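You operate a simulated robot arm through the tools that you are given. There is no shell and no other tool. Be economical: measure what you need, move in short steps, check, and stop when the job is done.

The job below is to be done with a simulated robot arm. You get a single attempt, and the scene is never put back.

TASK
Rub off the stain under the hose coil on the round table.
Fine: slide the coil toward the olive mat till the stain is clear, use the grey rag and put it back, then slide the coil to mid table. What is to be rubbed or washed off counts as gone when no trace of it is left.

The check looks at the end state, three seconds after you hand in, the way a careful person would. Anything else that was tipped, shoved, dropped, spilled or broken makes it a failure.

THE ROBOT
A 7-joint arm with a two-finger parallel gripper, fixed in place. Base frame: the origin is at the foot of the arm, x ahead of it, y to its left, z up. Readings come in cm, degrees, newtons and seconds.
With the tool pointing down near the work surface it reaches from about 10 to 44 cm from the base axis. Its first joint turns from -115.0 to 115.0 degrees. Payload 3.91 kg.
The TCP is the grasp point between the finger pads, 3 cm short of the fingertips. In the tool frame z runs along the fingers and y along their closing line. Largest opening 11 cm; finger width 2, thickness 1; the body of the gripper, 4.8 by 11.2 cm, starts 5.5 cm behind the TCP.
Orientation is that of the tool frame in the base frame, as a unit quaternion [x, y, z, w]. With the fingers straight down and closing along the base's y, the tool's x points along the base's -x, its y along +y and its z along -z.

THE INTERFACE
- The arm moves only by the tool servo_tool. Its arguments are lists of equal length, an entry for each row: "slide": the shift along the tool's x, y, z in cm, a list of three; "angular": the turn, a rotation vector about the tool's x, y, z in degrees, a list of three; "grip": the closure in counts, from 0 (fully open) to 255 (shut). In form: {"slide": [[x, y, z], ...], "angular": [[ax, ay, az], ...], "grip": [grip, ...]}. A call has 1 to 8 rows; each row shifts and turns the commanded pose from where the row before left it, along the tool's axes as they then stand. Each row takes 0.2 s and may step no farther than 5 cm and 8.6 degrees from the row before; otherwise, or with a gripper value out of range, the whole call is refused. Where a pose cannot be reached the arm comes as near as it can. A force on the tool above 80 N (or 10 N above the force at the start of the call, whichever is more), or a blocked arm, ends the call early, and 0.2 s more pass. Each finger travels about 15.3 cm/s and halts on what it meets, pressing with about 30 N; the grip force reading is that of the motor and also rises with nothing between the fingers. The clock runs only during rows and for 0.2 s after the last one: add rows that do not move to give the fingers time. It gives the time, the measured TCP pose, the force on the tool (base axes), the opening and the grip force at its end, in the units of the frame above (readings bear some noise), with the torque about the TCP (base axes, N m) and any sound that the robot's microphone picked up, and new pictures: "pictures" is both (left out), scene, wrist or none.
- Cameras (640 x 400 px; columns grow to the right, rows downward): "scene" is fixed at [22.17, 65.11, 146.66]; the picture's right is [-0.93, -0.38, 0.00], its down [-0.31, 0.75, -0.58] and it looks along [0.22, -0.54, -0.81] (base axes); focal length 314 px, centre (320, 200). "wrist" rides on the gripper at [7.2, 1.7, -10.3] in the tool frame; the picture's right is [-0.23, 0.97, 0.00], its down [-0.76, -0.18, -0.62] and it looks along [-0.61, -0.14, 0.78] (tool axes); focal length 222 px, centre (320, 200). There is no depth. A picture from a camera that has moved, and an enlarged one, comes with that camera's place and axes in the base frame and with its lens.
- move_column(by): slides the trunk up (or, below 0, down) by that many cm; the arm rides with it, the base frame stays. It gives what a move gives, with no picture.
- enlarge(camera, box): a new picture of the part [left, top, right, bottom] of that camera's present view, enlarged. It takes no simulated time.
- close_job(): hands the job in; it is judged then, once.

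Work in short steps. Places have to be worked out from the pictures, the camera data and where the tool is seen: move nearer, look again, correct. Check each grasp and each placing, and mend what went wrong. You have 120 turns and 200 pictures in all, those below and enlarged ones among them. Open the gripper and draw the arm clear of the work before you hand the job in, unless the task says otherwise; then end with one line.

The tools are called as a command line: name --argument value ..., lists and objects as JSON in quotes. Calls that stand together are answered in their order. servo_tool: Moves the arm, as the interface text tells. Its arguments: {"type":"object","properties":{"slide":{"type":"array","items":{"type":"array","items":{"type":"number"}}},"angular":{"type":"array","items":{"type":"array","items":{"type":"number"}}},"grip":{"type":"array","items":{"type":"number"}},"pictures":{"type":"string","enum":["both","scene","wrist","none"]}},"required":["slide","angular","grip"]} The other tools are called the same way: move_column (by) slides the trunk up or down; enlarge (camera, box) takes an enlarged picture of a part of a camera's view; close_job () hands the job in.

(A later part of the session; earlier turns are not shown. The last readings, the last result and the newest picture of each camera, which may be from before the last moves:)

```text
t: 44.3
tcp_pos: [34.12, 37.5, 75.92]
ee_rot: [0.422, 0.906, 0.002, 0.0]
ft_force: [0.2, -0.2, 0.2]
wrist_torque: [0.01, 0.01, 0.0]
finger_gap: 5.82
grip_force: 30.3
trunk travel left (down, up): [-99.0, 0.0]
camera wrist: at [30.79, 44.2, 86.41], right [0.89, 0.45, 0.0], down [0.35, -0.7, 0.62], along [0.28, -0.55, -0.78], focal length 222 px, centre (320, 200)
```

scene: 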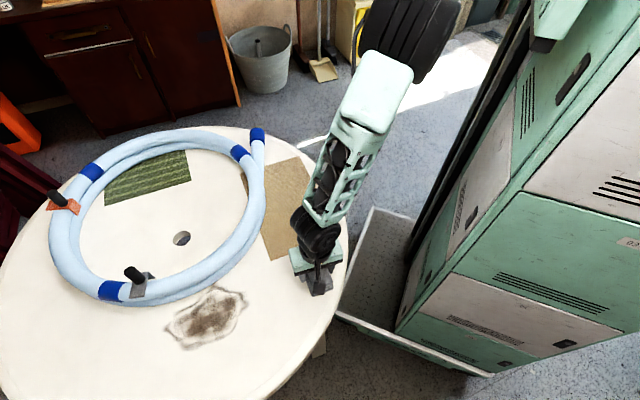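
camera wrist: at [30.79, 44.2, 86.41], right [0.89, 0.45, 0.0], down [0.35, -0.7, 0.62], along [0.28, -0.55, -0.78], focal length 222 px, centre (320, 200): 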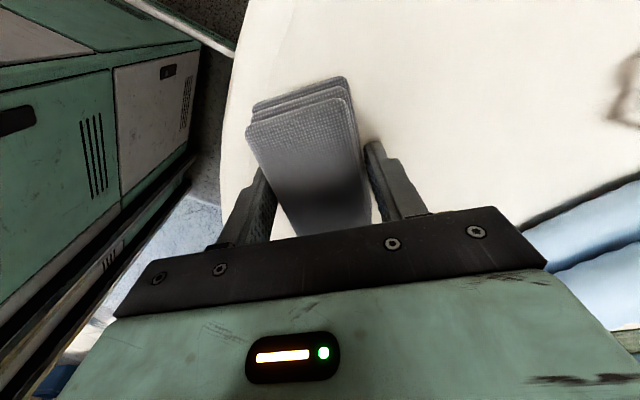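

The rag is gripped (5.8 cm, 30 N). The far side of the stain (r≈87) needs a tilted tool, so I'll re-grip now with the tool tilted 21°; the rag will then lie flat while the tool leans outward.

servo_tool --slide '[[0, 0, 0], [0, 0, -0.3], [0, 0, 0], [0, 0, 0], [0, 0, 0], [0, 0, 0], [0, 0, 0], [0, 0, 0]]' --angular '[[0, 0, 0], [0, 0, 0], [0, -7, 0], [0, -7, 0], [0, -7, 0], [0, 0, 0], [0, 0, 0], [0, 0, 0]]' --grip '[60, 60, 60, 60, 60, 255, 255, 255]'

enlarge --camera "scene" --box '[240, 210, 400, 310]'

```text
t: 46.3
tcp_pos: [33.58, 41.55, 79.4]
ee_rot: [0.417, 0.895, -0.048, 0.152]
ft_force: [0.2, -0.3, 1.1]
wrist_torque: [-0.01, -0.02, -0.02]
finger_gap: 0.01
grip_force: 29.7
trunk travel left (down, up): [-99.0, 0.0]
stopped in row 8: the arm was blocked; the commanded pose is now the measured one
camera wrist: at [28.16, 50.18, 87.18], right [0.88, 0.46, 0.11], down [0.18, -0.54, 0.82], along [0.44, -0.7, -0.56], focal length 222 px, centre (320, 200)
```

scene: 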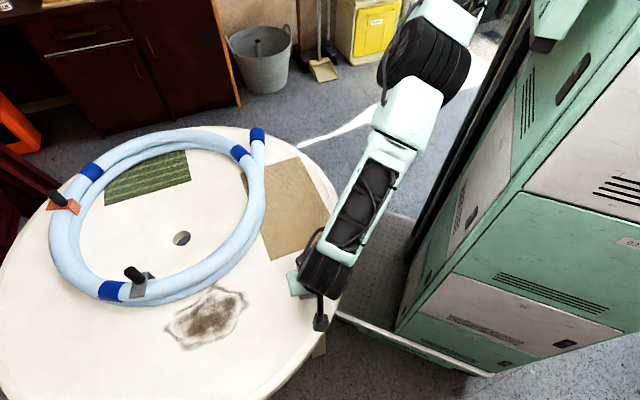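
wrist: 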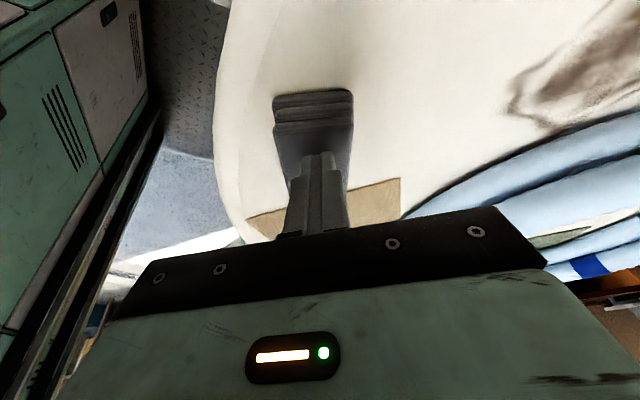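

```text
4.00 times, centred on (320, 260) of scene
camera zoom: at [22.17, 65.11, 146.66], right [-0.93, -0.38, 0.0], down [-0.31, 0.75, -0.58], along [0.22, -0.54, -0.81], focal length 1255 px, centre (320, -40)
```

zoom: 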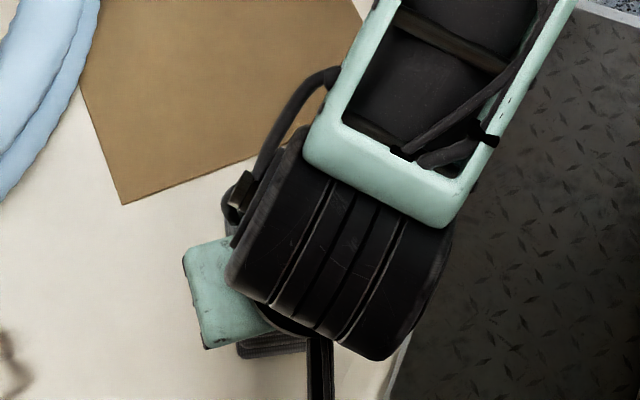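

The arm reconfigured and was blocked; the fingers closed empty above the rag. I'll lift, untilt and open, then check the rag.

servo_tool --slide '[[0, 0, -2], [0, 0, -2], [0, 0, 0], [0, 0, 0], [0, 0, 0], [0, 0, 0]]' --angular '[[0, 0, 0], [0, 0, 0], [0, 6, 0], [0, 6, 0], [0, 6, 0], [0, 0, 0]]' --grip '[255, 255, 200, 60, 0, 0]'

```text
t: 47.7
tcp_pos: [32.69, 41.68, 82.66]
ee_rot: [0.42, 0.907, 0.014, 0.012]
ft_force: [0.5, -0.4, -0.4]
wrist_torque: [-0.01, -0.02, 0.01]
finger_gap: 10.98
grip_force: 0.0
trunk travel left (down, up): [-99.0, 0.0]
camera wrist: at [28.95, 48.26, 93.1], right [0.89, 0.46, 0.04], down [0.34, -0.71, 0.62], along [0.31, -0.54, -0.78], focal length 222 px, centre (320, 200)
```

scene: 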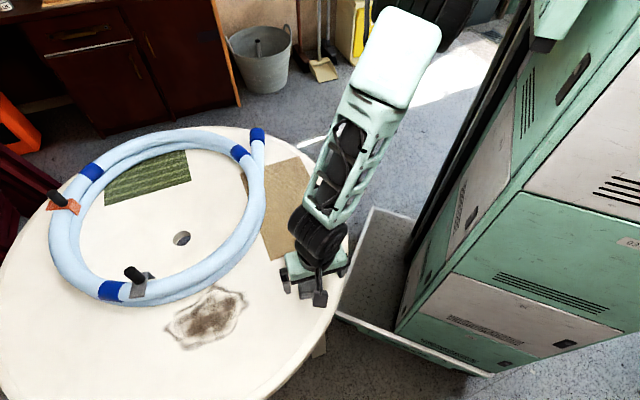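
wrist: 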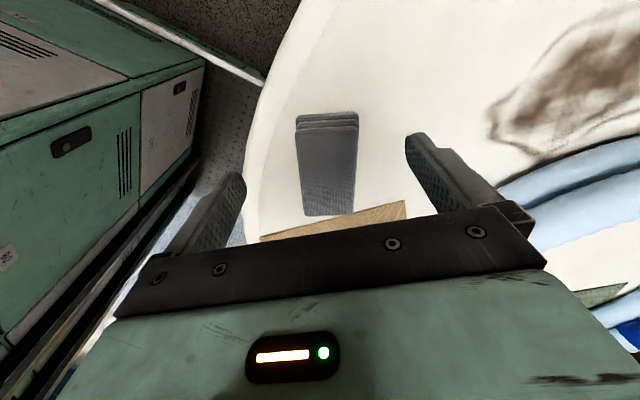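

The rag has shifted a little: centre ≈(35.6,38.7), long axis at about −60°. I'll align over it and descend to re-grasp vertically.

servo_tool --slide '[[-2.1, 0.15, 0], [-2.1, 0.15, 0], [0, 0, 1], [0, 0, 2], [0, 0, 0]]' --angular '[[0, 2.2, 0], [0, 0, 5], [0, 0, 5], [0, 0, 0], [0, 0, 0]]' --grip '[0, 0, 0, 0, 0]' --pictures "wrist"

```text
t: 48.9
tcp_pos: [35.74, 39.13, 79.59]
ee_rot: [0.497, 0.867, 0.022, -0.008]
ft_force: [0.1, -0.2, 0.0]
wrist_torque: [0.0, 0.01, 0.01]
finger_gap: 11.0
grip_force: 0.0
trunk travel left (down, up): [-99.0, 0.0]
camera wrist: at [33.43, 45.68, 90.35], right [0.96, 0.3, 0.02], down [0.23, -0.77, 0.59], along [0.19, -0.56, -0.81], focal length 222 px, centre (320, 200)
```

wrist: 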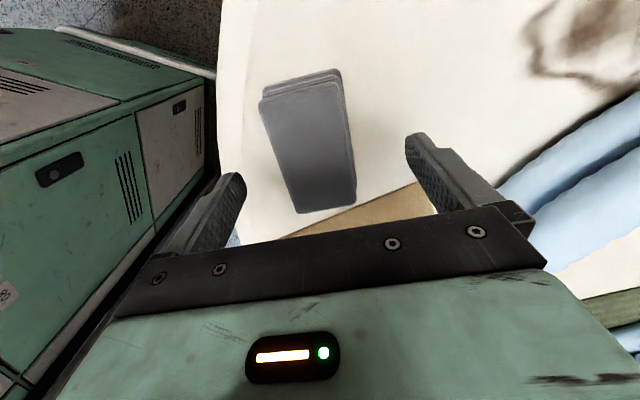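

Aligned within 2°. I'll correct the slight tilt and centre, descend to z≈76, and close.

servo_tool --slide '[[-0.7, -0.3, 0], [0, 0, 2], [0, 0, 1.6], [0, 0, 0], [0, 0, 0], [0, 0, 0], [0, 0, 0]]' --angular '[[1.7, -2, 0], [0, 0, 0], [0, 0, 0], [0, 0, 0], [0, 0, 0], [0, 0, 0], [0, 0, 0]]' --grip '[0, 0, 0, 0, 255, 255, 255]'

```text
t: 50.5
tcp_pos: [35.73, 38.2, 75.97]
ee_rot: [0.498, 0.867, 0.0, 0.0]
ft_force: [-0.1, -0.2, -0.6]
wrist_torque: [-0.01, -0.04, 0.02]
finger_gap: 5.74
grip_force: 30.0
trunk travel left (down, up): [-99.0, 0.0]
camera wrist: at [33.61, 45.33, 86.43], right [0.96, 0.3, 0.0], down [0.23, -0.75, 0.62], along [0.18, -0.6, -0.78], focal length 222 px, centre (320, 200)
```

scene: 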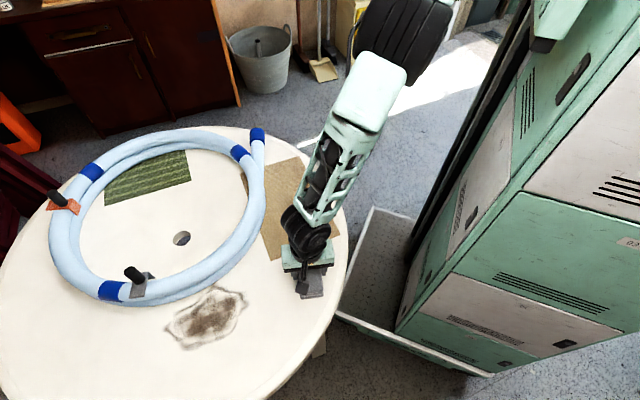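
wrist: 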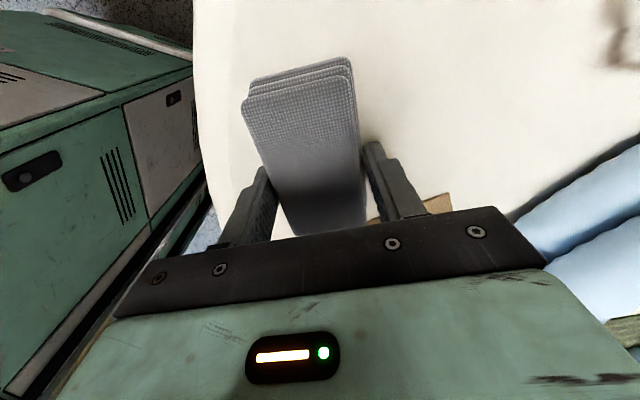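

Rag held at 5.74 cm. I'll lift, then move outward and up along the reachable shell.

servo_tool --slide '[[0, 0, -3.3], [0, 0, -3.3], [0, 0, -3.3], [1.1, 3.5, -2.5], [1.1, 3.5, -2.5], [1.1, 3.5, -2.5], [0.3, 1, -3], [0, 0, -2]]' --angular '[[0, 0, 0], [0, 0, 0], [0, 0, 0], [0, 0, 0], [0, 0, 0], [0, 0, 0], [0, 0, 0], [0, 0, 0]]' --grip '[255, 255, 255, 255, 255, 255, 255, 255]'

```text
t: 52.3
tcp_pos: [43.82, 47.12, 98.29]
ee_rot: [0.498, 0.867, -0.001, -0.001]
ft_force: [-0.1, -0.7, 0.2]
wrist_torque: [0.04, -0.01, 0.02]
finger_gap: 5.71
grip_force: 29.7
trunk travel left (down, up): [-99.0, 0.0]
camera wrist: at [41.68, 54.22, 108.85], right [0.96, 0.3, 0.0], down [0.23, -0.75, 0.62], along [0.18, -0.6, -0.78], focal length 222 px, centre (320, 200)
```

scene: 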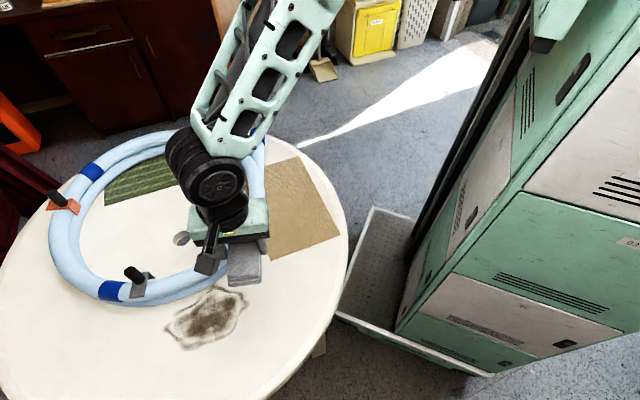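
wrist: 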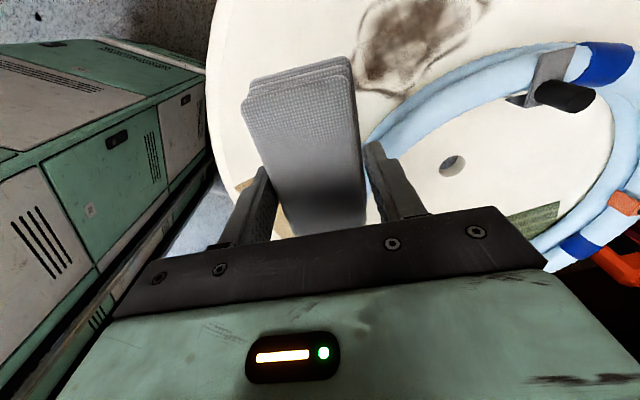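

Rag is in hand. Now I'll yaw the tool to make the rag radial: −106° about tool z, in two calls.

servo_tool --slide '[[0, 0, -1], [0, 0, -1], [0, 0, -1], [0, 0, -1], [0, 0, -1], [0, 0, -1], [0, 0, 0], [0, 0, 0]]' --angular '[[0, 0, -8], [0, 0, -8], [0, 0, -8], [0, 0, -8], [0, 0, -8], [0, 0, -8], [0, 0, -8], [0, 0, -8]]' --grip '[255, 255, 255, 255, 255, 255, 255, 255]' --pictures "none"

servo_tool --slide '[[0, 0, 0], [0, 0, 0], [0, 0, 0], [0, 0, 0], [0, 0, 0], [-2, 0, 0], [-2, 0, -1], [0, 0, 0]]' --angular '[[0, 0, -8], [0, 0, -8], [0, 0, -8], [0, 0, -8], [0, 0, -8], [0, 0, -2], [0, 0, 0], [0, 0, 0]]' --grip '[255, 255, 255, 255, 255, 255, 255, 255]' --pictures "scene"

```text
t: 54.1
tcp_pos: [43.82, 47.05, 104.43]
ee_rot: [-0.039, 0.999, 0.001, 0.001]
ft_force: [-0.8, -0.3, -1.2]
wrist_torque: [-0.05, 0.0, 0.02]
finger_gap: 5.75
grip_force: 30.4
trunk travel left (down, up): [-99.0, 0.0]
```

```text
t: 55.9
tcp_pos: [46.61, 49.9, 105.4]
ee_rot: [-0.394, 0.919, 0.0, -0.001]
ft_force: [0.5, 0.8, -1.2]
wrist_torque: [0.0, 0.03, 0.05]
finger_gap: 5.73
grip_force: 30.0
trunk travel left (down, up): [-99.0, 0.0]
```

scene: 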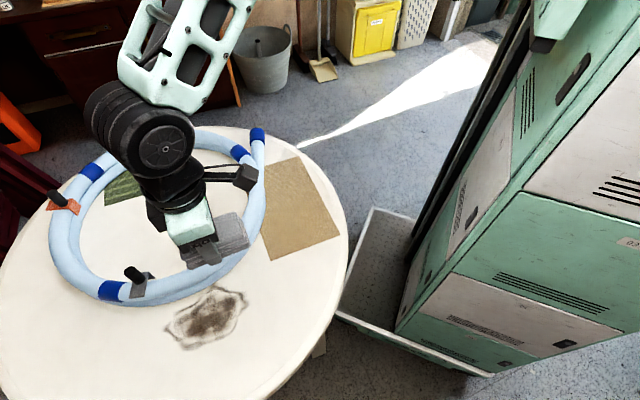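

Rag is now radial over the near end of the stain. I'll lower the trunk 26 cm to bring it just above the table, with the arm in a good reach zone.

move_column --by -26

servo_tool --slide '[[-1, -0.7, 0], [-1, 0, 0.5], [0, 0, 0]]' --angular '[[0, 0, 0], [0, 0, 0], [0, 0, 0]]' --grip '[255, 255, 255]'

```text
t: 58.6
tcp_pos: [46.69, 49.8, 79.41]
ee_rot: [-0.393, 0.92, 0.0, 0.0]
ft_force: [-0.1, 0.0, -0.2]
wrist_torque: [0.01, 0.01, -0.01]
finger_gap: 5.74
grip_force: 29.7
trunk travel left (down, up): [-73.0, 26.0]
```

```text
t: 59.4
tcp_pos: [48.54, 50.94, 78.82]
ee_rot: [-0.394, 0.919, 0.0, -0.001]
ft_force: [0.2, 0.2, -0.3]
wrist_torque: [0.02, 0.03, -0.02]
finger_gap: 5.75
grip_force: 29.8
trunk travel left (down, up): [-73.0, 26.0]
camera wrist: at [42.38, 46.89, 89.36], right [-0.55, 0.84, 0.0], down [0.65, 0.43, 0.62], along [0.52, 0.34, -0.78], focal length 222 px, centre (320, 200)
```

scene: 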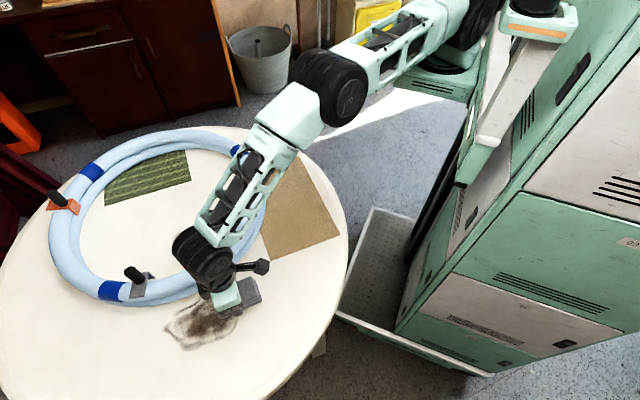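
wrist: 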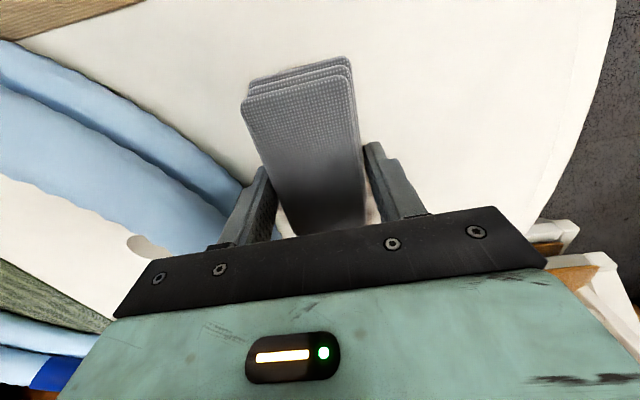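

Rag hovers over the near part of the stain (ρ≈70). I'll lower until it contacts the table.

servo_tool --slide '[[0, 0, 1.5], [0, 0, 1.0], [0, 0, 0.3], [0, 0, 0]]' --angular '[[0, 0, 0], [0, 0, 0], [0, 0, 0], [0, 0, 0]]' --grip '[255, 255, 255, 255]' --pictures "none"

```text
t: 60.4
tcp_pos: [48.65, 50.76, 76.11]
ee_rot: [-0.392, 0.92, 0.0, 0.0]
ft_force: [-0.2, -0.1, -0.9]
wrist_torque: [-0.01, -0.01, 0.0]
finger_gap: 5.73
grip_force: 30.1
trunk travel left (down, up): [-73.0, 26.0]
```

servo_tool --slide '[[0, 0, 0.2], [0, 0, 0.2], [0, 0, 0]]' --angular '[[0, 0, 0], [0, 0, 0], [0, 0, 0]]' --grip '[255, 255, 255]' --pictures "none"

```text
t: 61.2
tcp_pos: [48.58, 50.96, 75.97]
ee_rot: [-0.393, 0.919, 0.0, 0.001]
ft_force: [-1.6, -6.5, 21.2]
wrist_torque: [-0.46, 0.25, 0.02]
finger_gap: 5.73
grip_force: 30.3
trunk travel left (down, up): [-73.0, 26.0]
```

The rag presses at 21 N. I'll do a tangential wiping stroke and see the effect.

servo_tool --slide '[[0, 1.5, 0], [0, 1.5, 0], [0, -1.5, 0], [0, -1.5, 0], [0, -1.5, 0], [0, -1, 0], [0, 2.5, 0], [0, 0, 0]]' --angular '[[0, 0, 0], [0, 0, 0], [0, 0, 0], [0, 0, 0], [0, 0, 0], [0, 0, 0], [0, 0, 0], [0, 0, 0]]' --grip '[255, 255, 255, 255, 255, 255, 255, 255]'

enlarge --camera "scene" --box '[140, 250, 300, 350]'

```text
t: 63.0
tcp_pos: [48.93, 50.78, 76.04]
ee_rot: [-0.392, 0.92, 0.0, 0.003]
ft_force: [9.3, -5.0, 31.4]
wrist_torque: [-0.27, -0.56, -0.07]
finger_gap: 5.77
grip_force: 30.3
trunk travel left (down, up): [-73.0, 26.0]
camera wrist: at [42.57, 46.76, 86.31], right [-0.55, 0.84, 0.0], down [0.65, 0.43, 0.63], along [0.52, 0.34, -0.78], focal length 222 px, centre (320, 200)
```

scene: 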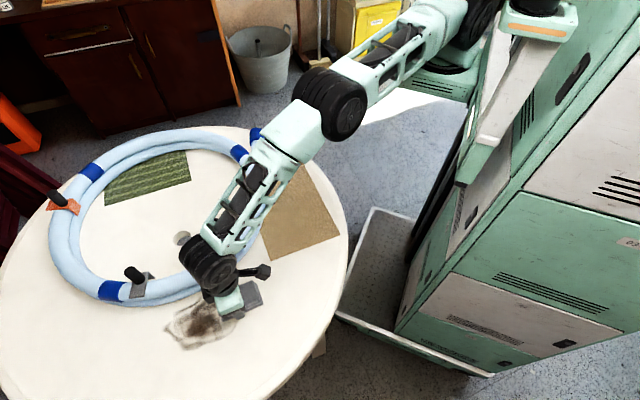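
wrist: 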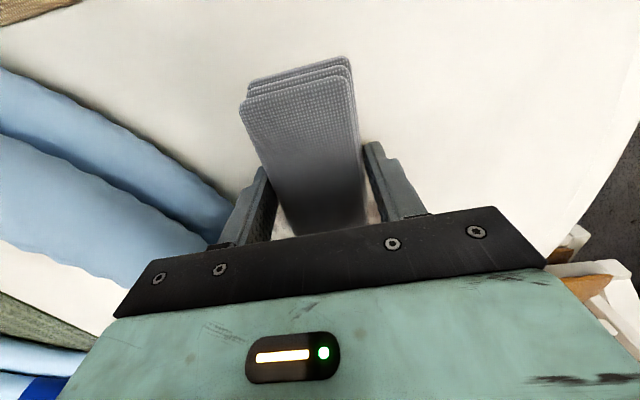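

```text
4.00 times, centred on (220, 300) of scene
camera zoom: at [22.17, 65.11, 146.66], right [-0.93, -0.38, 0.0], down [-0.31, 0.75, -0.58], along [0.22, -0.54, -0.81], focal length 1255 px, centre (720, -200)
```

zoom: 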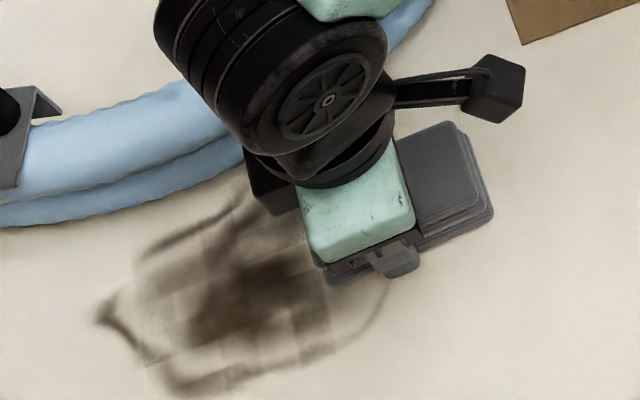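

It erases. I'll advance outward about 2.5 cm with wider tangential strokes.

servo_tool --slide '[[-1.3, 2, 0], [-1.2, 2.5, 0], [0, -2.5, 0], [0, -2.5, 0], [0, -2, 0], [0, -2, 0], [0, 2.2, 0], [0, 2.2, 0]]' --angular '[[0, 0, 0], [0, 0, 0], [0, 0, 0], [0, 0, 0], [0, 0, 0], [0, 0, 0], [0, 0, 0], [0, 0, 0]]' --grip '[255, 255, 255, 255, 255, 255, 255, 255]' --pictures "none"

enlarge --camera "scene" --box '[140, 250, 300, 350]'

```text
t: 64.8
tcp_pos: [49.66, 50.27, 76.27]
ee_rot: [-0.393, 0.92, -0.001, -0.001]
ft_force: [-0.7, -0.1, -0.1]
wrist_torque: [0.02, 0.0, -0.02]
finger_gap: 5.7
grip_force: 29.9
out of reach, approached as far as the arm can: row 1, 2
trunk travel left (down, up): [-73.0, 26.0]
```

```text
4.00 times, centred on (220, 300) of scene
camera zoom: at [22.17, 65.11, 146.66], right [-0.93, -0.38, 0.0], down [-0.31, 0.75, -0.58], along [0.22, -0.54, -0.81], focal length 1255 px, centre (720, -200)
```

zoom: 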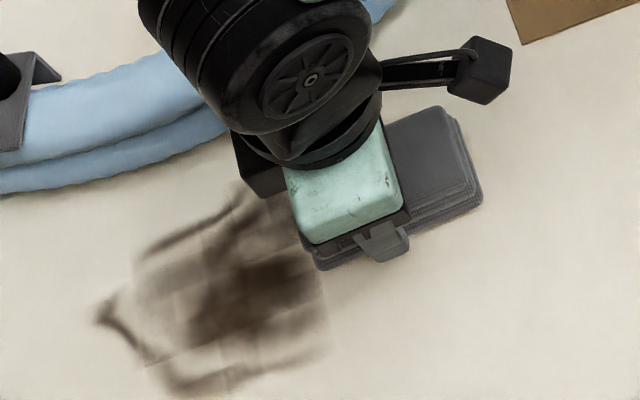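

Reach limit at this trunk height. I'll lift 15 cm and lower the trunk 15 cm to extend the reach.

servo_tool --slide '[[0, 0, -3], [0, 0, -4], [0, 0, -4], [0, 0, -4], [0, 0, 0]]' --angular '[[0, 0, 0], [0, 0, 0], [0, 0, 0], [0, 0, 0], [0, 0, 0]]' --grip '[255, 255, 255, 255, 255]' --pictures "none"

move_column --by -13

servo_tool --slide '[[-1.5, 0, 0], [-1.5, 0, 0], [0, 0, 0]]' --angular '[[0, 0, 0], [0, 0, 0], [0, 0, 0]]' --grip '[255, 255, 255]'

```text
t: 66.0
tcp_pos: [49.7, 50.43, 91.4]
ee_rot: [-0.393, 0.919, 0.0, -0.001]
ft_force: [-0.1, -0.1, -0.9]
wrist_torque: [-0.02, 0.02, -0.04]
finger_gap: 5.74
grip_force: 30.3
trunk travel left (down, up): [-73.0, 26.0]
```

```text
t: 67.6
tcp_pos: [49.7, 50.35, 78.34]
ee_rot: [-0.392, 0.92, 0.0, 0.001]
ft_force: [0.6, 0.5, -0.4]
wrist_torque: [0.03, 0.04, -0.01]
finger_gap: 5.73
grip_force: 29.6
trunk travel left (down, up): [-60.0, 39.0]
```

```text
t: 68.4
tcp_pos: [51.73, 52.45, 78.4]
ee_rot: [-0.393, 0.919, 0.0, -0.001]
ft_force: [0.2, 0.1, -0.6]
wrist_torque: [0.01, -0.01, -0.02]
finger_gap: 5.74
grip_force: 30.5
trunk travel left (down, up): [-60.0, 39.0]
camera wrist: at [45.58, 48.55, 88.81], right [-0.55, 0.84, 0.0], down [0.65, 0.43, 0.62], along [0.52, 0.34, -0.78], focal length 222 px, centre (320, 200)
```

scene: 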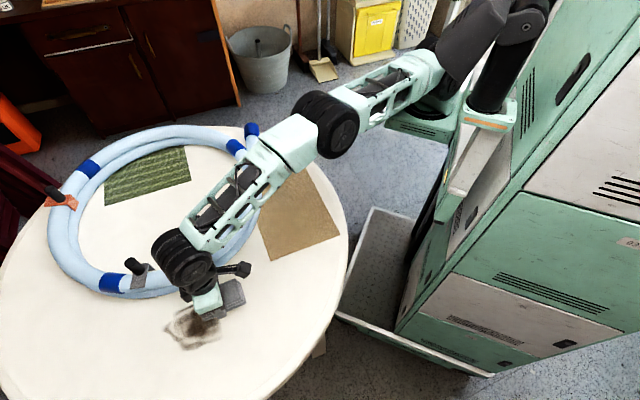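
wrist: 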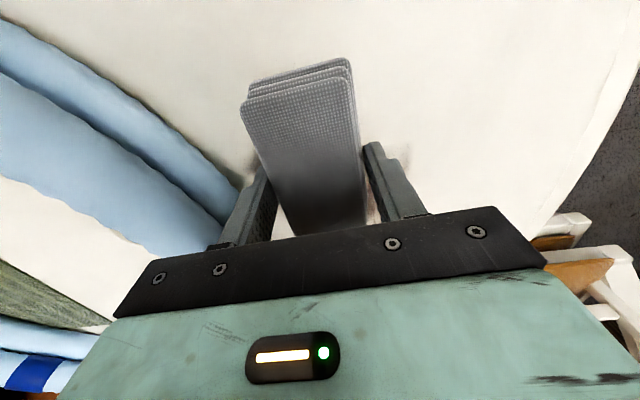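

Reach good at ρ≈73.6. I'll press down and stroke again.

servo_tool --slide '[[0, 0, 1.5], [0, 0, 0.9], [0, 0, 0.15], [0, 2, 0], [0, 2, 0], [0, 2, 0], [0, -2, 0], [0, -2, 0]]' --angular '[[0, 0, 0], [0, 0, 0], [0, 0, 0], [0, 0, 0], [0, 0, 0], [0, 0, 0], [0, 0, 0], [0, 0, 0]]' --grip '[255, 255, 255, 255, 255, 255, 255, 255]' --pictures "none"

enlarge --camera "scene" --box '[140, 250, 300, 350]'

```text
t: 70.2
tcp_pos: [50.01, 52.66, 75.92]
ee_rot: [-0.394, 0.919, -0.001, 0.0]
ft_force: [0.3, -0.2, 0.2]
wrist_torque: [0.04, -0.02, -0.05]
finger_gap: 5.74
grip_force: 30.0
out of reach, approached as far as the arm can: row 5, 6
trunk travel left (down, up): [-60.0, 39.0]
```

```text
4.00 times, centred on (220, 300) of scene
camera zoom: at [22.17, 65.11, 146.66], right [-0.93, -0.38, 0.0], down [-0.31, 0.75, -0.58], along [0.22, -0.54, -0.81], focal length 1255 px, centre (720, -200)
```

zoom: 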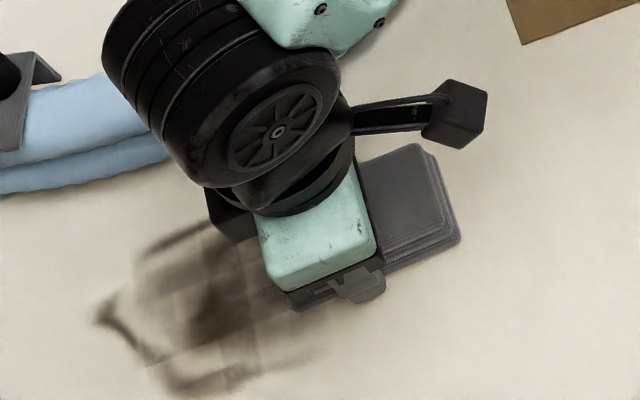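

Contact is light here. I'll press slightly more and stroke across in smaller steps at this radius.

servo_tool --slide '[[0, 0, 0.25], [0, 1.5, 0], [0, 1.5, 0], [0, 1, 0], [0, -2, 0], [0, -2, 0], [0, 0, 0]]' --angular '[[0, 0, 0], [0, 0, 0], [0, 0, 0], [0, 0, 0], [0, 0, 0], [0, 0, 0], [0, 0, 0]]' --grip '[255, 255, 255, 255, 255, 255, 255]' --pictures "none"

servo_tool --slide '[[0, -1.5, 0], [0, -1.5, 0], [0, -1.5, 0], [0, 2, 0], [0, 2, 0], [0, 0, 0]]' --angular '[[0, 0, 0], [0, 0, 0], [0, 0, 0], [0, 0, 0], [0, 0, 0], [0, 0, 0]]' --grip '[255, 255, 255, 255, 255, 255]' --pictures "none"

enlarge --camera "scene" --box '[140, 250, 300, 350]'

```text
t: 71.8
tcp_pos: [49.72, 52.69, 75.77]
ee_rot: [-0.393, 0.919, 0.001, 0.0]
ft_force: [-5.4, 7.9, 19.4]
wrist_torque: [0.23, 0.07, -0.01]
finger_gap: 5.74
grip_force: 30.0
trunk travel left (down, up): [-60.0, 39.0]
```

```text
t: 73.2
tcp_pos: [50.31, 52.27, 75.7]
ee_rot: [-0.393, 0.92, 0.0, 0.001]
ft_force: [9.5, -7.4, 26.6]
wrist_torque: [-0.42, -0.46, 0.04]
finger_gap: 5.73
grip_force: 30.2
trunk travel left (down, up): [-60.0, 39.0]
```

```text
4.00 times, centred on (220, 300) of scene
camera zoom: at [22.17, 65.11, 146.66], right [-0.93, -0.38, 0.0], down [-0.31, 0.75, -0.58], along [0.22, -0.54, -0.81], focal length 1255 px, centre (720, -200)
```

zoom: 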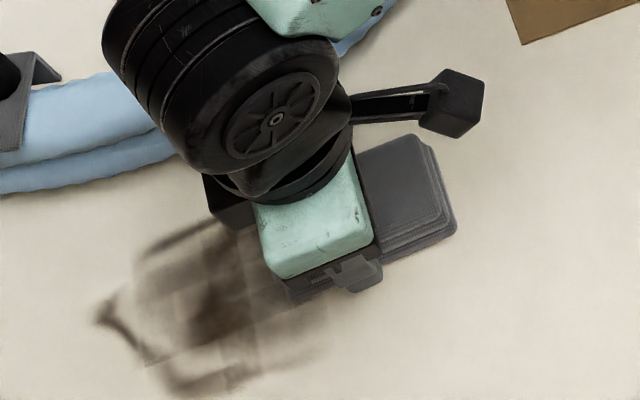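

Working. Now I'll swing the tool outward (tilt 21° with the TCP moving out ~7 cm so the wrist stays put), lifted 1 cm.

servo_tool --slide '[[0, 0, -1.2], [-2.4, 0, 0], [-2.4, 0, 0.3], [-2.3, 0, 0.6], [0, 0, 0]]' --angular '[[0, 0, 0], [0, -7, 0], [0, -7, 0], [0, -7, 0], [0, 0, 0]]' --grip '[255, 255, 255, 255, 255]'

enlarge --camera "scene" --box '[120, 250, 280, 350]'

```text
t: 74.4
tcp_pos: [55.15, 57.54, 77.07]
ee_rot: [-0.386, 0.904, 0.073, 0.17]
ft_force: [-3.2, -1.3, 17.0]
wrist_torque: [-0.62, 0.63, -0.04]
finger_gap: 5.73
grip_force: 30.4
trunk travel left (down, up): [-60.0, 39.0]
camera wrist: at [46.71, 51.18, 84.23], right [-0.56, 0.83, 0.08], down [0.46, 0.23, 0.86], along [0.69, 0.52, -0.51], focal length 222 px, centre (320, 200)
```

scene: 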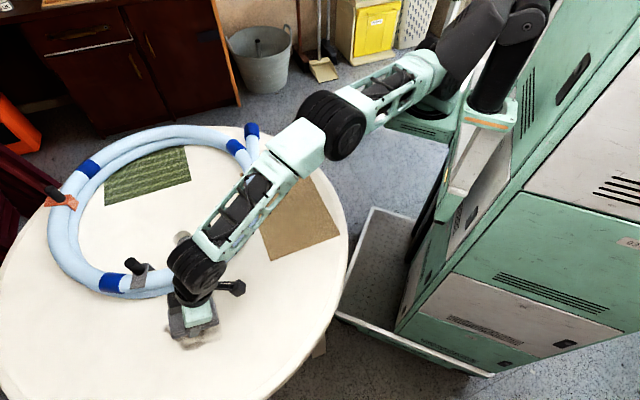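
wrist: 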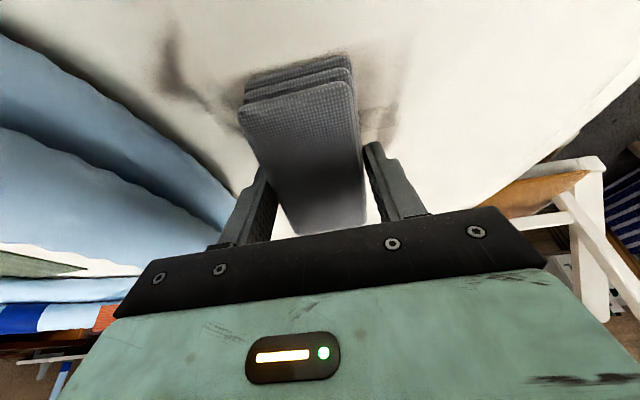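

```text
4.00 times, centred on (200, 300) of scene
camera zoom: at [22.17, 65.11, 146.66], right [-0.93, -0.38, 0.0], down [-0.31, 0.75, -0.58], along [0.22, -0.54, -0.81], focal length 1255 px, centre (800, -200)
```

zoom: 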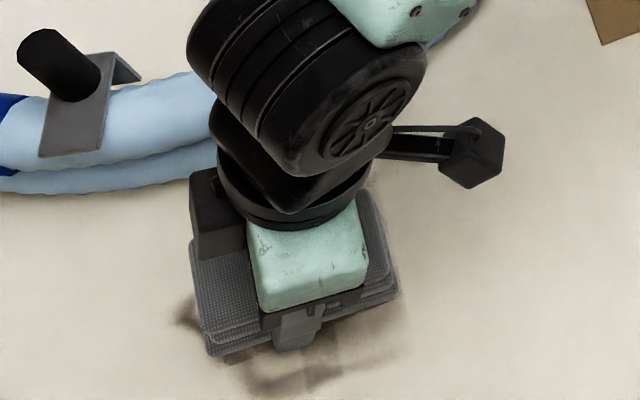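

Now at ρ≈79.7 with the rag touching. I'll press it flat by lowering slightly.

servo_tool --slide '[[0.15, 0, 0.37], [0.15, 0, 0.37], [0, 0, 0]]' --angular '[[0, 0, 0], [0, 0, 0], [0, 0, 0]]' --grip '[255, 255, 255]' --pictures "wrist"

```text
t: 75.2
tcp_pos: [55.4, 57.38, 76.29]
ee_rot: [-0.386, 0.904, 0.071, 0.17]
ft_force: [6.3, 7.7, 22.4]
wrist_torque: [-0.42, 0.43, -0.05]
finger_gap: 5.75
grip_force: 30.1
trunk travel left (down, up): [-60.0, 39.0]
camera wrist: at [46.84, 51.16, 83.4], right [-0.56, 0.83, 0.08], down [0.46, 0.23, 0.86], along [0.69, 0.52, -0.51], focal length 222 px, centre (320, 200)
```

wrist: 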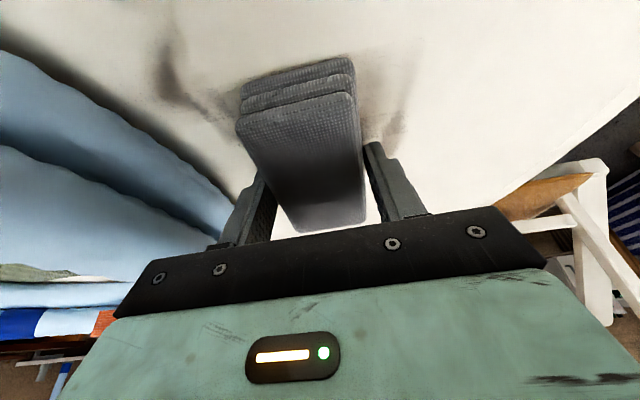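

The rag is pivoting flat under 22 N. I'll press a bit more and stroke sideways.

servo_tool --slide '[[0.12, 0, 0.3], [0, 1.5, 0], [0, 1.5, 0], [0, 1, 0], [0, -2, 0], [0, -2, 0], [0, 0, 0]]' --angular '[[0, 0, 0], [0, 0, 0], [0, 0, 0], [0, 0, 0], [0, 0, 0], [0, 0, 0], [0, 0, 0]]' --grip '[255, 255, 255, 255, 255, 255, 255]' --pictures "none"

servo_tool --slide '[[0, -1.5, 0], [0, -1.5, 0], [0, -1.5, 0], [0, 2, 0], [0, 2, 0], [0, 0, 0]]' --angular '[[0, 0, 0], [0, 0, 0], [0, 0, 0], [0, 0, 0], [0, 0, 0], [0, 0, 0]]' --grip '[255, 255, 255, 255, 255, 255]'

enlarge --camera "scene" --box '[120, 250, 280, 350]'

```text
t: 76.8
tcp_pos: [55.21, 57.47, 75.58]
ee_rot: [-0.387, 0.904, 0.072, 0.167]
ft_force: [-0.2, -0.6, -0.6]
wrist_torque: [0.03, 0.02, 0.01]
finger_gap: 5.73
grip_force: 29.7
trunk travel left (down, up): [-60.0, 39.0]
```

```text
t: 78.2
tcp_pos: [55.63, 57.13, 75.79]
ee_rot: [-0.386, 0.904, 0.07, 0.167]
ft_force: [-0.5, 0.6, 0.0]
wrist_torque: [-0.03, -0.03, -0.02]
finger_gap: 5.73
grip_force: 29.8
trunk travel left (down, up): [-60.0, 39.0]
camera wrist: at [47.13, 50.76, 82.91], right [-0.56, 0.83, 0.08], down [0.47, 0.23, 0.85], along [0.69, 0.51, -0.51], focal length 222 px, centre (320, 200)
```

scene: 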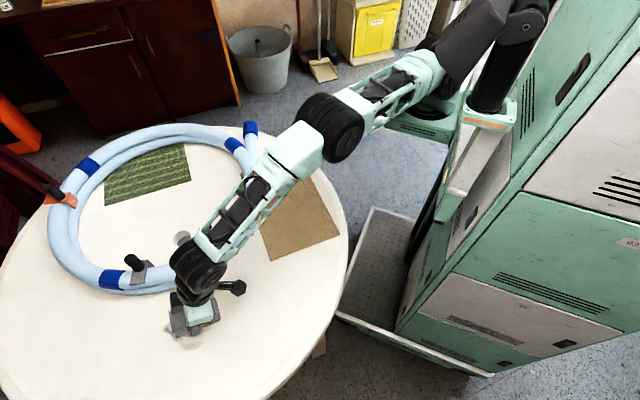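
wrist: 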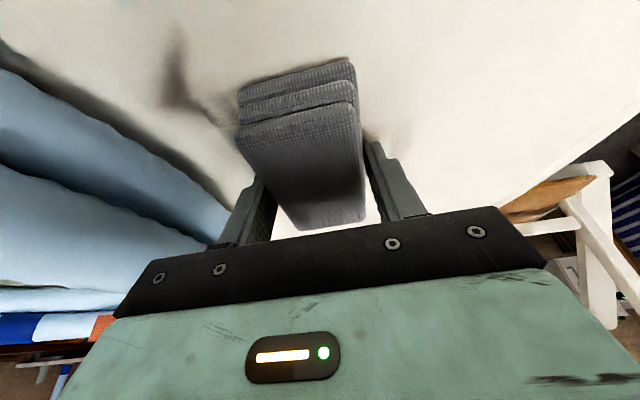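

```text
4.00 times, centred on (200, 300) of scene
camera zoom: at [22.17, 65.11, 146.66], right [-0.93, -0.38, 0.0], down [-0.31, 0.75, -0.58], along [0.22, -0.54, -0.81], focal length 1255 px, centre (800, -200)
```

zoom: 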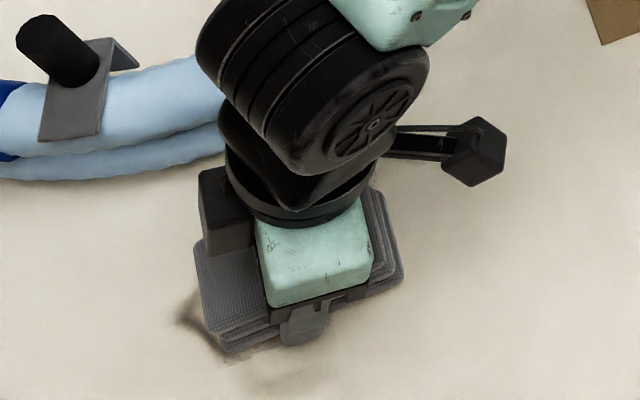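

Big progress. I'll press slightly more, stroke to the right again, then push outward.

servo_tool --slide '[[0.12, 0, 0.3], [0, 2, 0], [0, 2, 0], [0, 1.5, 0], [-0.9, 0, 0.35], [-0.9, 0, 0.35], [0, -2, 0], [0, -2, 0]]' --angular '[[0, 0, 0], [0, 0, 0], [0, 0, 0], [0, 0, 0], [0, 0, 0], [0, 0, 0], [0, 0, 0], [0, 0, 0]]' --grip '[255, 255, 255, 255, 255, 255, 255, 255]' --pictures "none"

servo_tool --slide '[[0, -2, 0], [0, -1.5, 0], [0, -1.5, 0], [0, 2, 0], [0, 2, 0], [0, 0, 0]]' --angular '[[0, 0, 0], [0, 0, 0], [0, 0, 0], [0, 0, 0], [0, 0, 0], [0, 0, 0]]' --grip '[255, 255, 255, 255, 255, 255]'

enlarge --camera "scene" --box '[120, 250, 280, 350]'

```text
t: 80.0
tcp_pos: [54.35, 58.1, 75.5]
ee_rot: [-0.387, 0.904, 0.072, 0.168]
ft_force: [-3.9, 1.6, 15.3]
wrist_torque: [-0.53, 0.64, -0.27]
finger_gap: 5.73
grip_force: 30.3
out of reach, approached as far as the arm can: row 5, 6
trunk travel left (down, up): [-60.0, 39.0]
```

```text
t: 81.4
tcp_pos: [55.23, 57.4, 75.38]
ee_rot: [-0.388, 0.904, 0.07, 0.167]
ft_force: [4.1, -3.4, 10.3]
wrist_torque: [-0.52, 0.31, 0.26]
finger_gap: 5.74
grip_force: 30.2
trunk travel left (down, up): [-60.0, 39.0]
camera wrist: at [46.85, 51.0, 82.61], right [-0.56, 0.83, 0.08], down [0.46, 0.23, 0.85], along [0.69, 0.51, -0.51], focal length 222 px, centre (320, 200)
```

scene: 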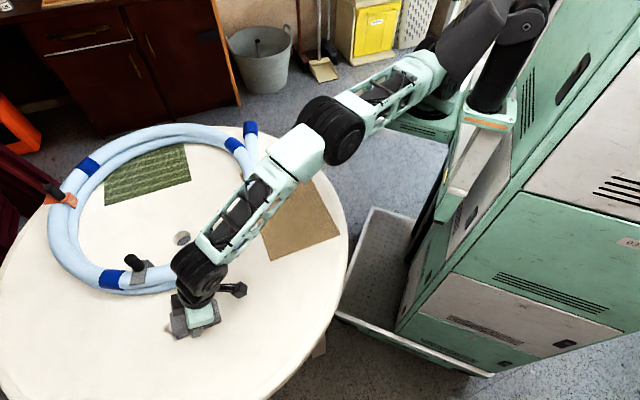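
wrist: 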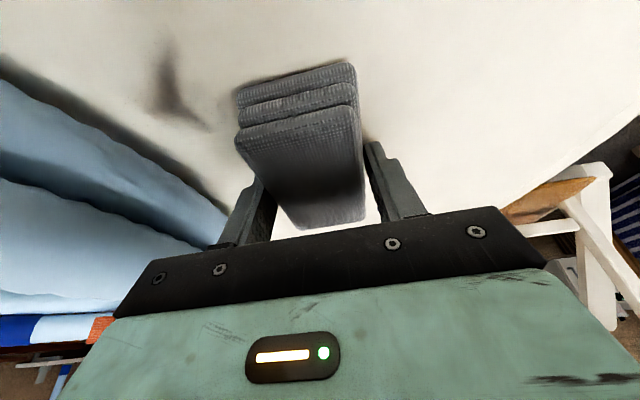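

```text
4.00 times, centred on (200, 300) of scene
camera zoom: at [22.17, 65.11, 146.66], right [-0.93, -0.38, 0.0], down [-0.31, 0.75, -0.58], along [0.22, -0.54, -0.81], focal length 1255 px, centre (800, -200)
```

zoom: 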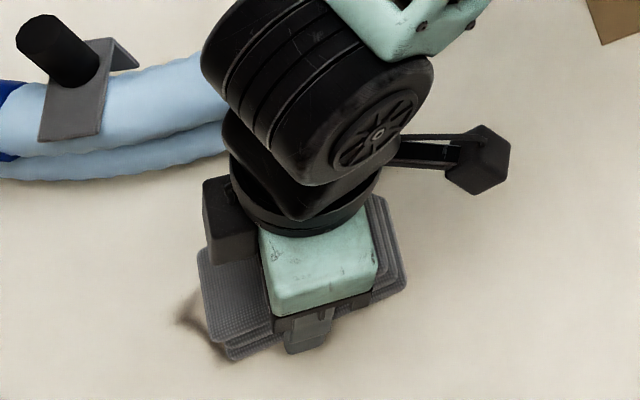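

Nearly all gone. What's left is the far tip (r≈87) and a mark near ρ≈74 on the coil side. I'll swing out 13° more for the tip.

servo_tool --slide '[[-0.2, 0, -0.5], [-2.2, 0, 0.9], [-1.6, 0, 0.9], [0, 0, 0], [0, 0, 0]]' --angular '[[0, 0, 0], [0, -7, 0], [0, -6, 0], [0, 0, 0], [0, 0, 0]]' --grip '[255, 255, 255, 255, 255]'

enlarge --camera "scene" --box '[120, 250, 280, 350]'

```text
t: 82.6
tcp_pos: [58.19, 60.63, 76.12]
ee_rot: [-0.377, 0.878, 0.116, 0.27]
ft_force: [-2.0, 2.2, 18.5]
wrist_torque: [-0.56, 0.63, -0.06]
finger_gap: 5.72
grip_force: 30.1
trunk travel left (down, up): [-60.0, 39.0]
camera wrist: at [48.79, 53.17, 80.72], right [-0.58, 0.81, 0.13], down [0.32, 0.08, 0.94], along [0.75, 0.58, -0.31], focal length 222 px, centre (320, 200)
```

scene: 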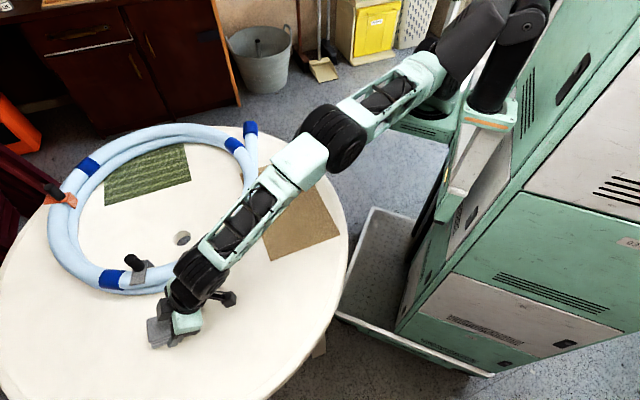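
wrist: 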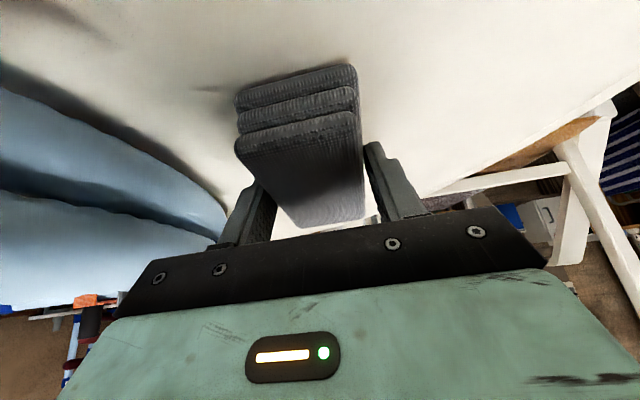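

```text
4.00 times, centred on (200, 300) of scene
camera zoom: at [22.17, 65.11, 146.66], right [-0.93, -0.38, 0.0], down [-0.31, 0.75, -0.58], along [0.22, -0.54, -0.81], focal length 1255 px, centre (800, -200)
```

zoom: 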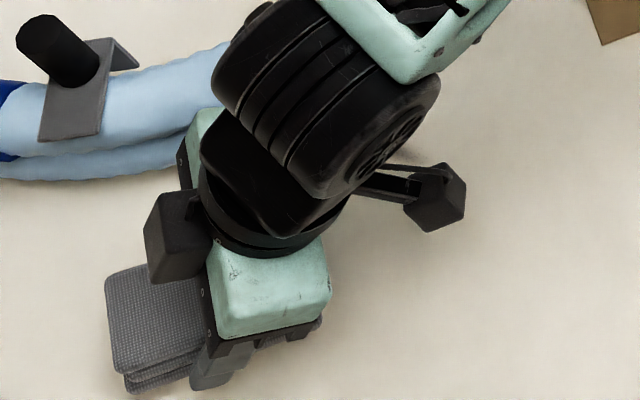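

Now at ρ=84 with contact. I'll press flat and stroke sideways over the tip.

servo_tool --slide '[[0.17, 0, 0.25], [0.17, 0, 0.25], [0, 1.5, 0], [0, 1.5, 0], [0, -2, 0], [0, -2, 0], [0, -2, 0], [0, 2, 0]]' --angular '[[0, 0, 0], [0, 0, 0], [0, 0, 0], [0, 0, 0], [0, 0, 0], [0, 0, 0], [0, 0, 0], [0, 0, 0]]' --grip '[255, 255, 255, 255, 255, 255, 255, 255]' --pictures "none"

servo_tool --slide '[[0.1, 0, 0.15], [0, 2, 0], [0, 2, 0], [0, -2, 0], [0, -2, 0], [0, -2, 0], [0, 0, 0]]' --angular '[[0, 0, 0], [0, 0, 0], [0, 0, 0], [0, 0, 0], [0, 0, 0], [0, 0, 0], [0, 0, 0]]' --grip '[255, 255, 255, 255, 255, 255, 255]'

enlarge --camera "scene" --box '[120, 250, 280, 350]'

```text
t: 84.4
tcp_pos: [58.81, 59.55, 75.18]
ee_rot: [-0.376, 0.88, 0.113, 0.268]
ft_force: [0.0, -1.1, 4.4]
wrist_torque: [-0.14, 0.21, 0.03]
finger_gap: 5.71
grip_force: 29.8
trunk travel left (down, up): [-60.0, 39.0]
```

```text
t: 86.0
tcp_pos: [60.29, 58.39, 75.1]
ee_rot: [-0.376, 0.879, 0.115, 0.269]
ft_force: [-2.5, 3.3, 11.0]
wrist_torque: [-0.33, 0.45, -0.2]
finger_gap: 5.73
grip_force: 29.7
trunk travel left (down, up): [-60.0, 39.0]
camera wrist: at [50.95, 51.08, 79.81], right [-0.57, 0.81, 0.13], down [0.32, 0.08, 0.94], along [0.75, 0.58, -0.31], focal length 222 px, centre (320, 200)
```

scene: 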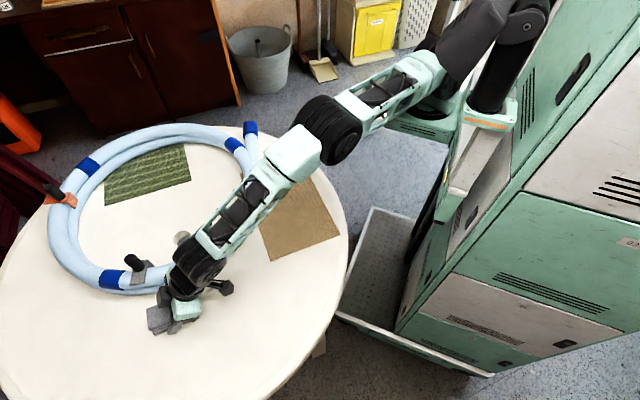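
wrist: 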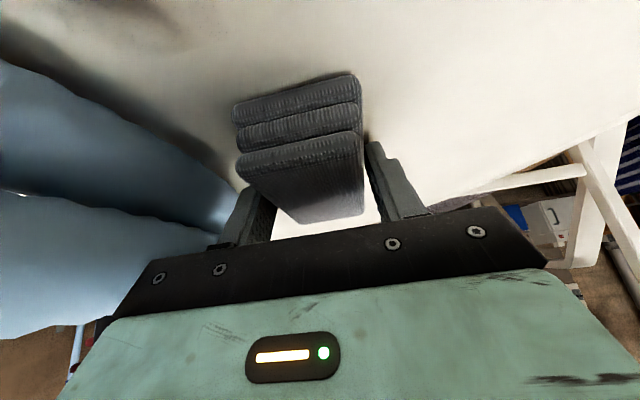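

```text
4.00 times, centred on (200, 300) of scene
camera zoom: at [22.17, 65.11, 146.66], right [-0.93, -0.38, 0.0], down [-0.31, 0.75, -0.58], along [0.22, -0.54, -0.81], focal length 1255 px, centre (800, -200)
```

zoom: 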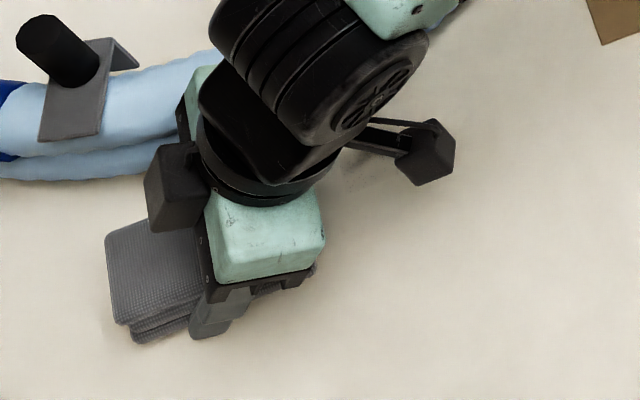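

Outer part is clean. Now I'll lift and swing back in reverse to reach the leftover mark near ρ≈74 on the coil side.

servo_tool --slide '[[-0.8, 0, -1.2], [1.8, 0, -1.2], [1.9, 0, -1.0], [2.1, 0, -0.8], [0, 0, 0]]' --angular '[[0, 0, 0], [0, 6.5, 0], [0, 6.5, 0], [0, 6.5, 0], [0, 0, 0]]' --grip '[255, 255, 255, 255, 255]'

enlarge --camera "scene" --box '[120, 250, 280, 350]'

```text
t: 87.2
tcp_pos: [55.76, 53.66, 76.46]
ee_rot: [-0.391, 0.912, 0.05, 0.115]
ft_force: [-0.3, -0.5, -0.9]
wrist_torque: [0.02, 0.02, 0.0]
finger_gap: 5.73
grip_force: 30.4
trunk travel left (down, up): [-60.0, 39.0]
camera wrist: at [47.94, 47.86, 84.82], right [-0.55, 0.83, 0.06], down [0.53, 0.3, 0.79], along [0.64, 0.47, -0.61], focal length 222 px, centre (320, 200)
```

scene: 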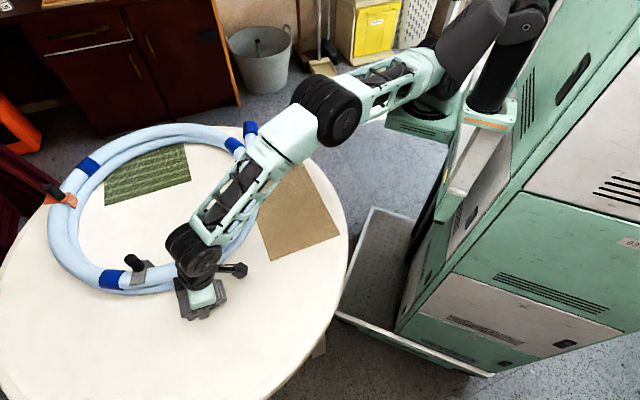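
wrist: 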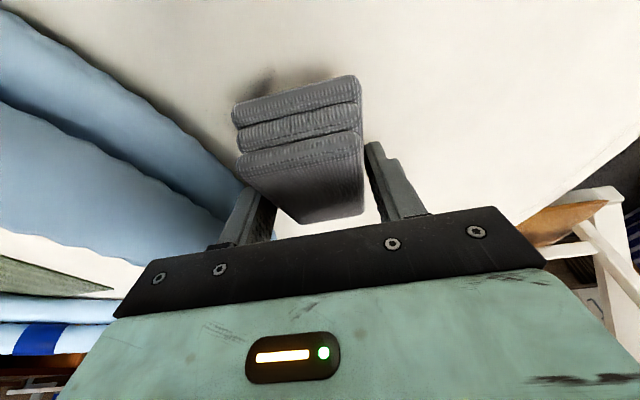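

```text
4.00 times, centred on (200, 300) of scene
camera zoom: at [22.17, 65.11, 146.66], right [-0.93, -0.38, 0.0], down [-0.31, 0.75, -0.58], along [0.22, -0.54, -0.81], focal length 1255 px, centre (800, -200)
```

zoom: 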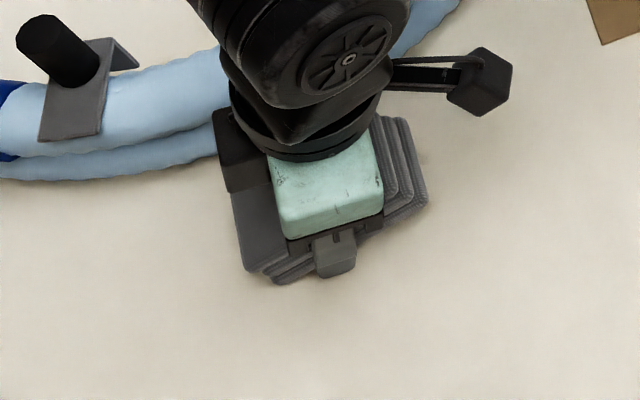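

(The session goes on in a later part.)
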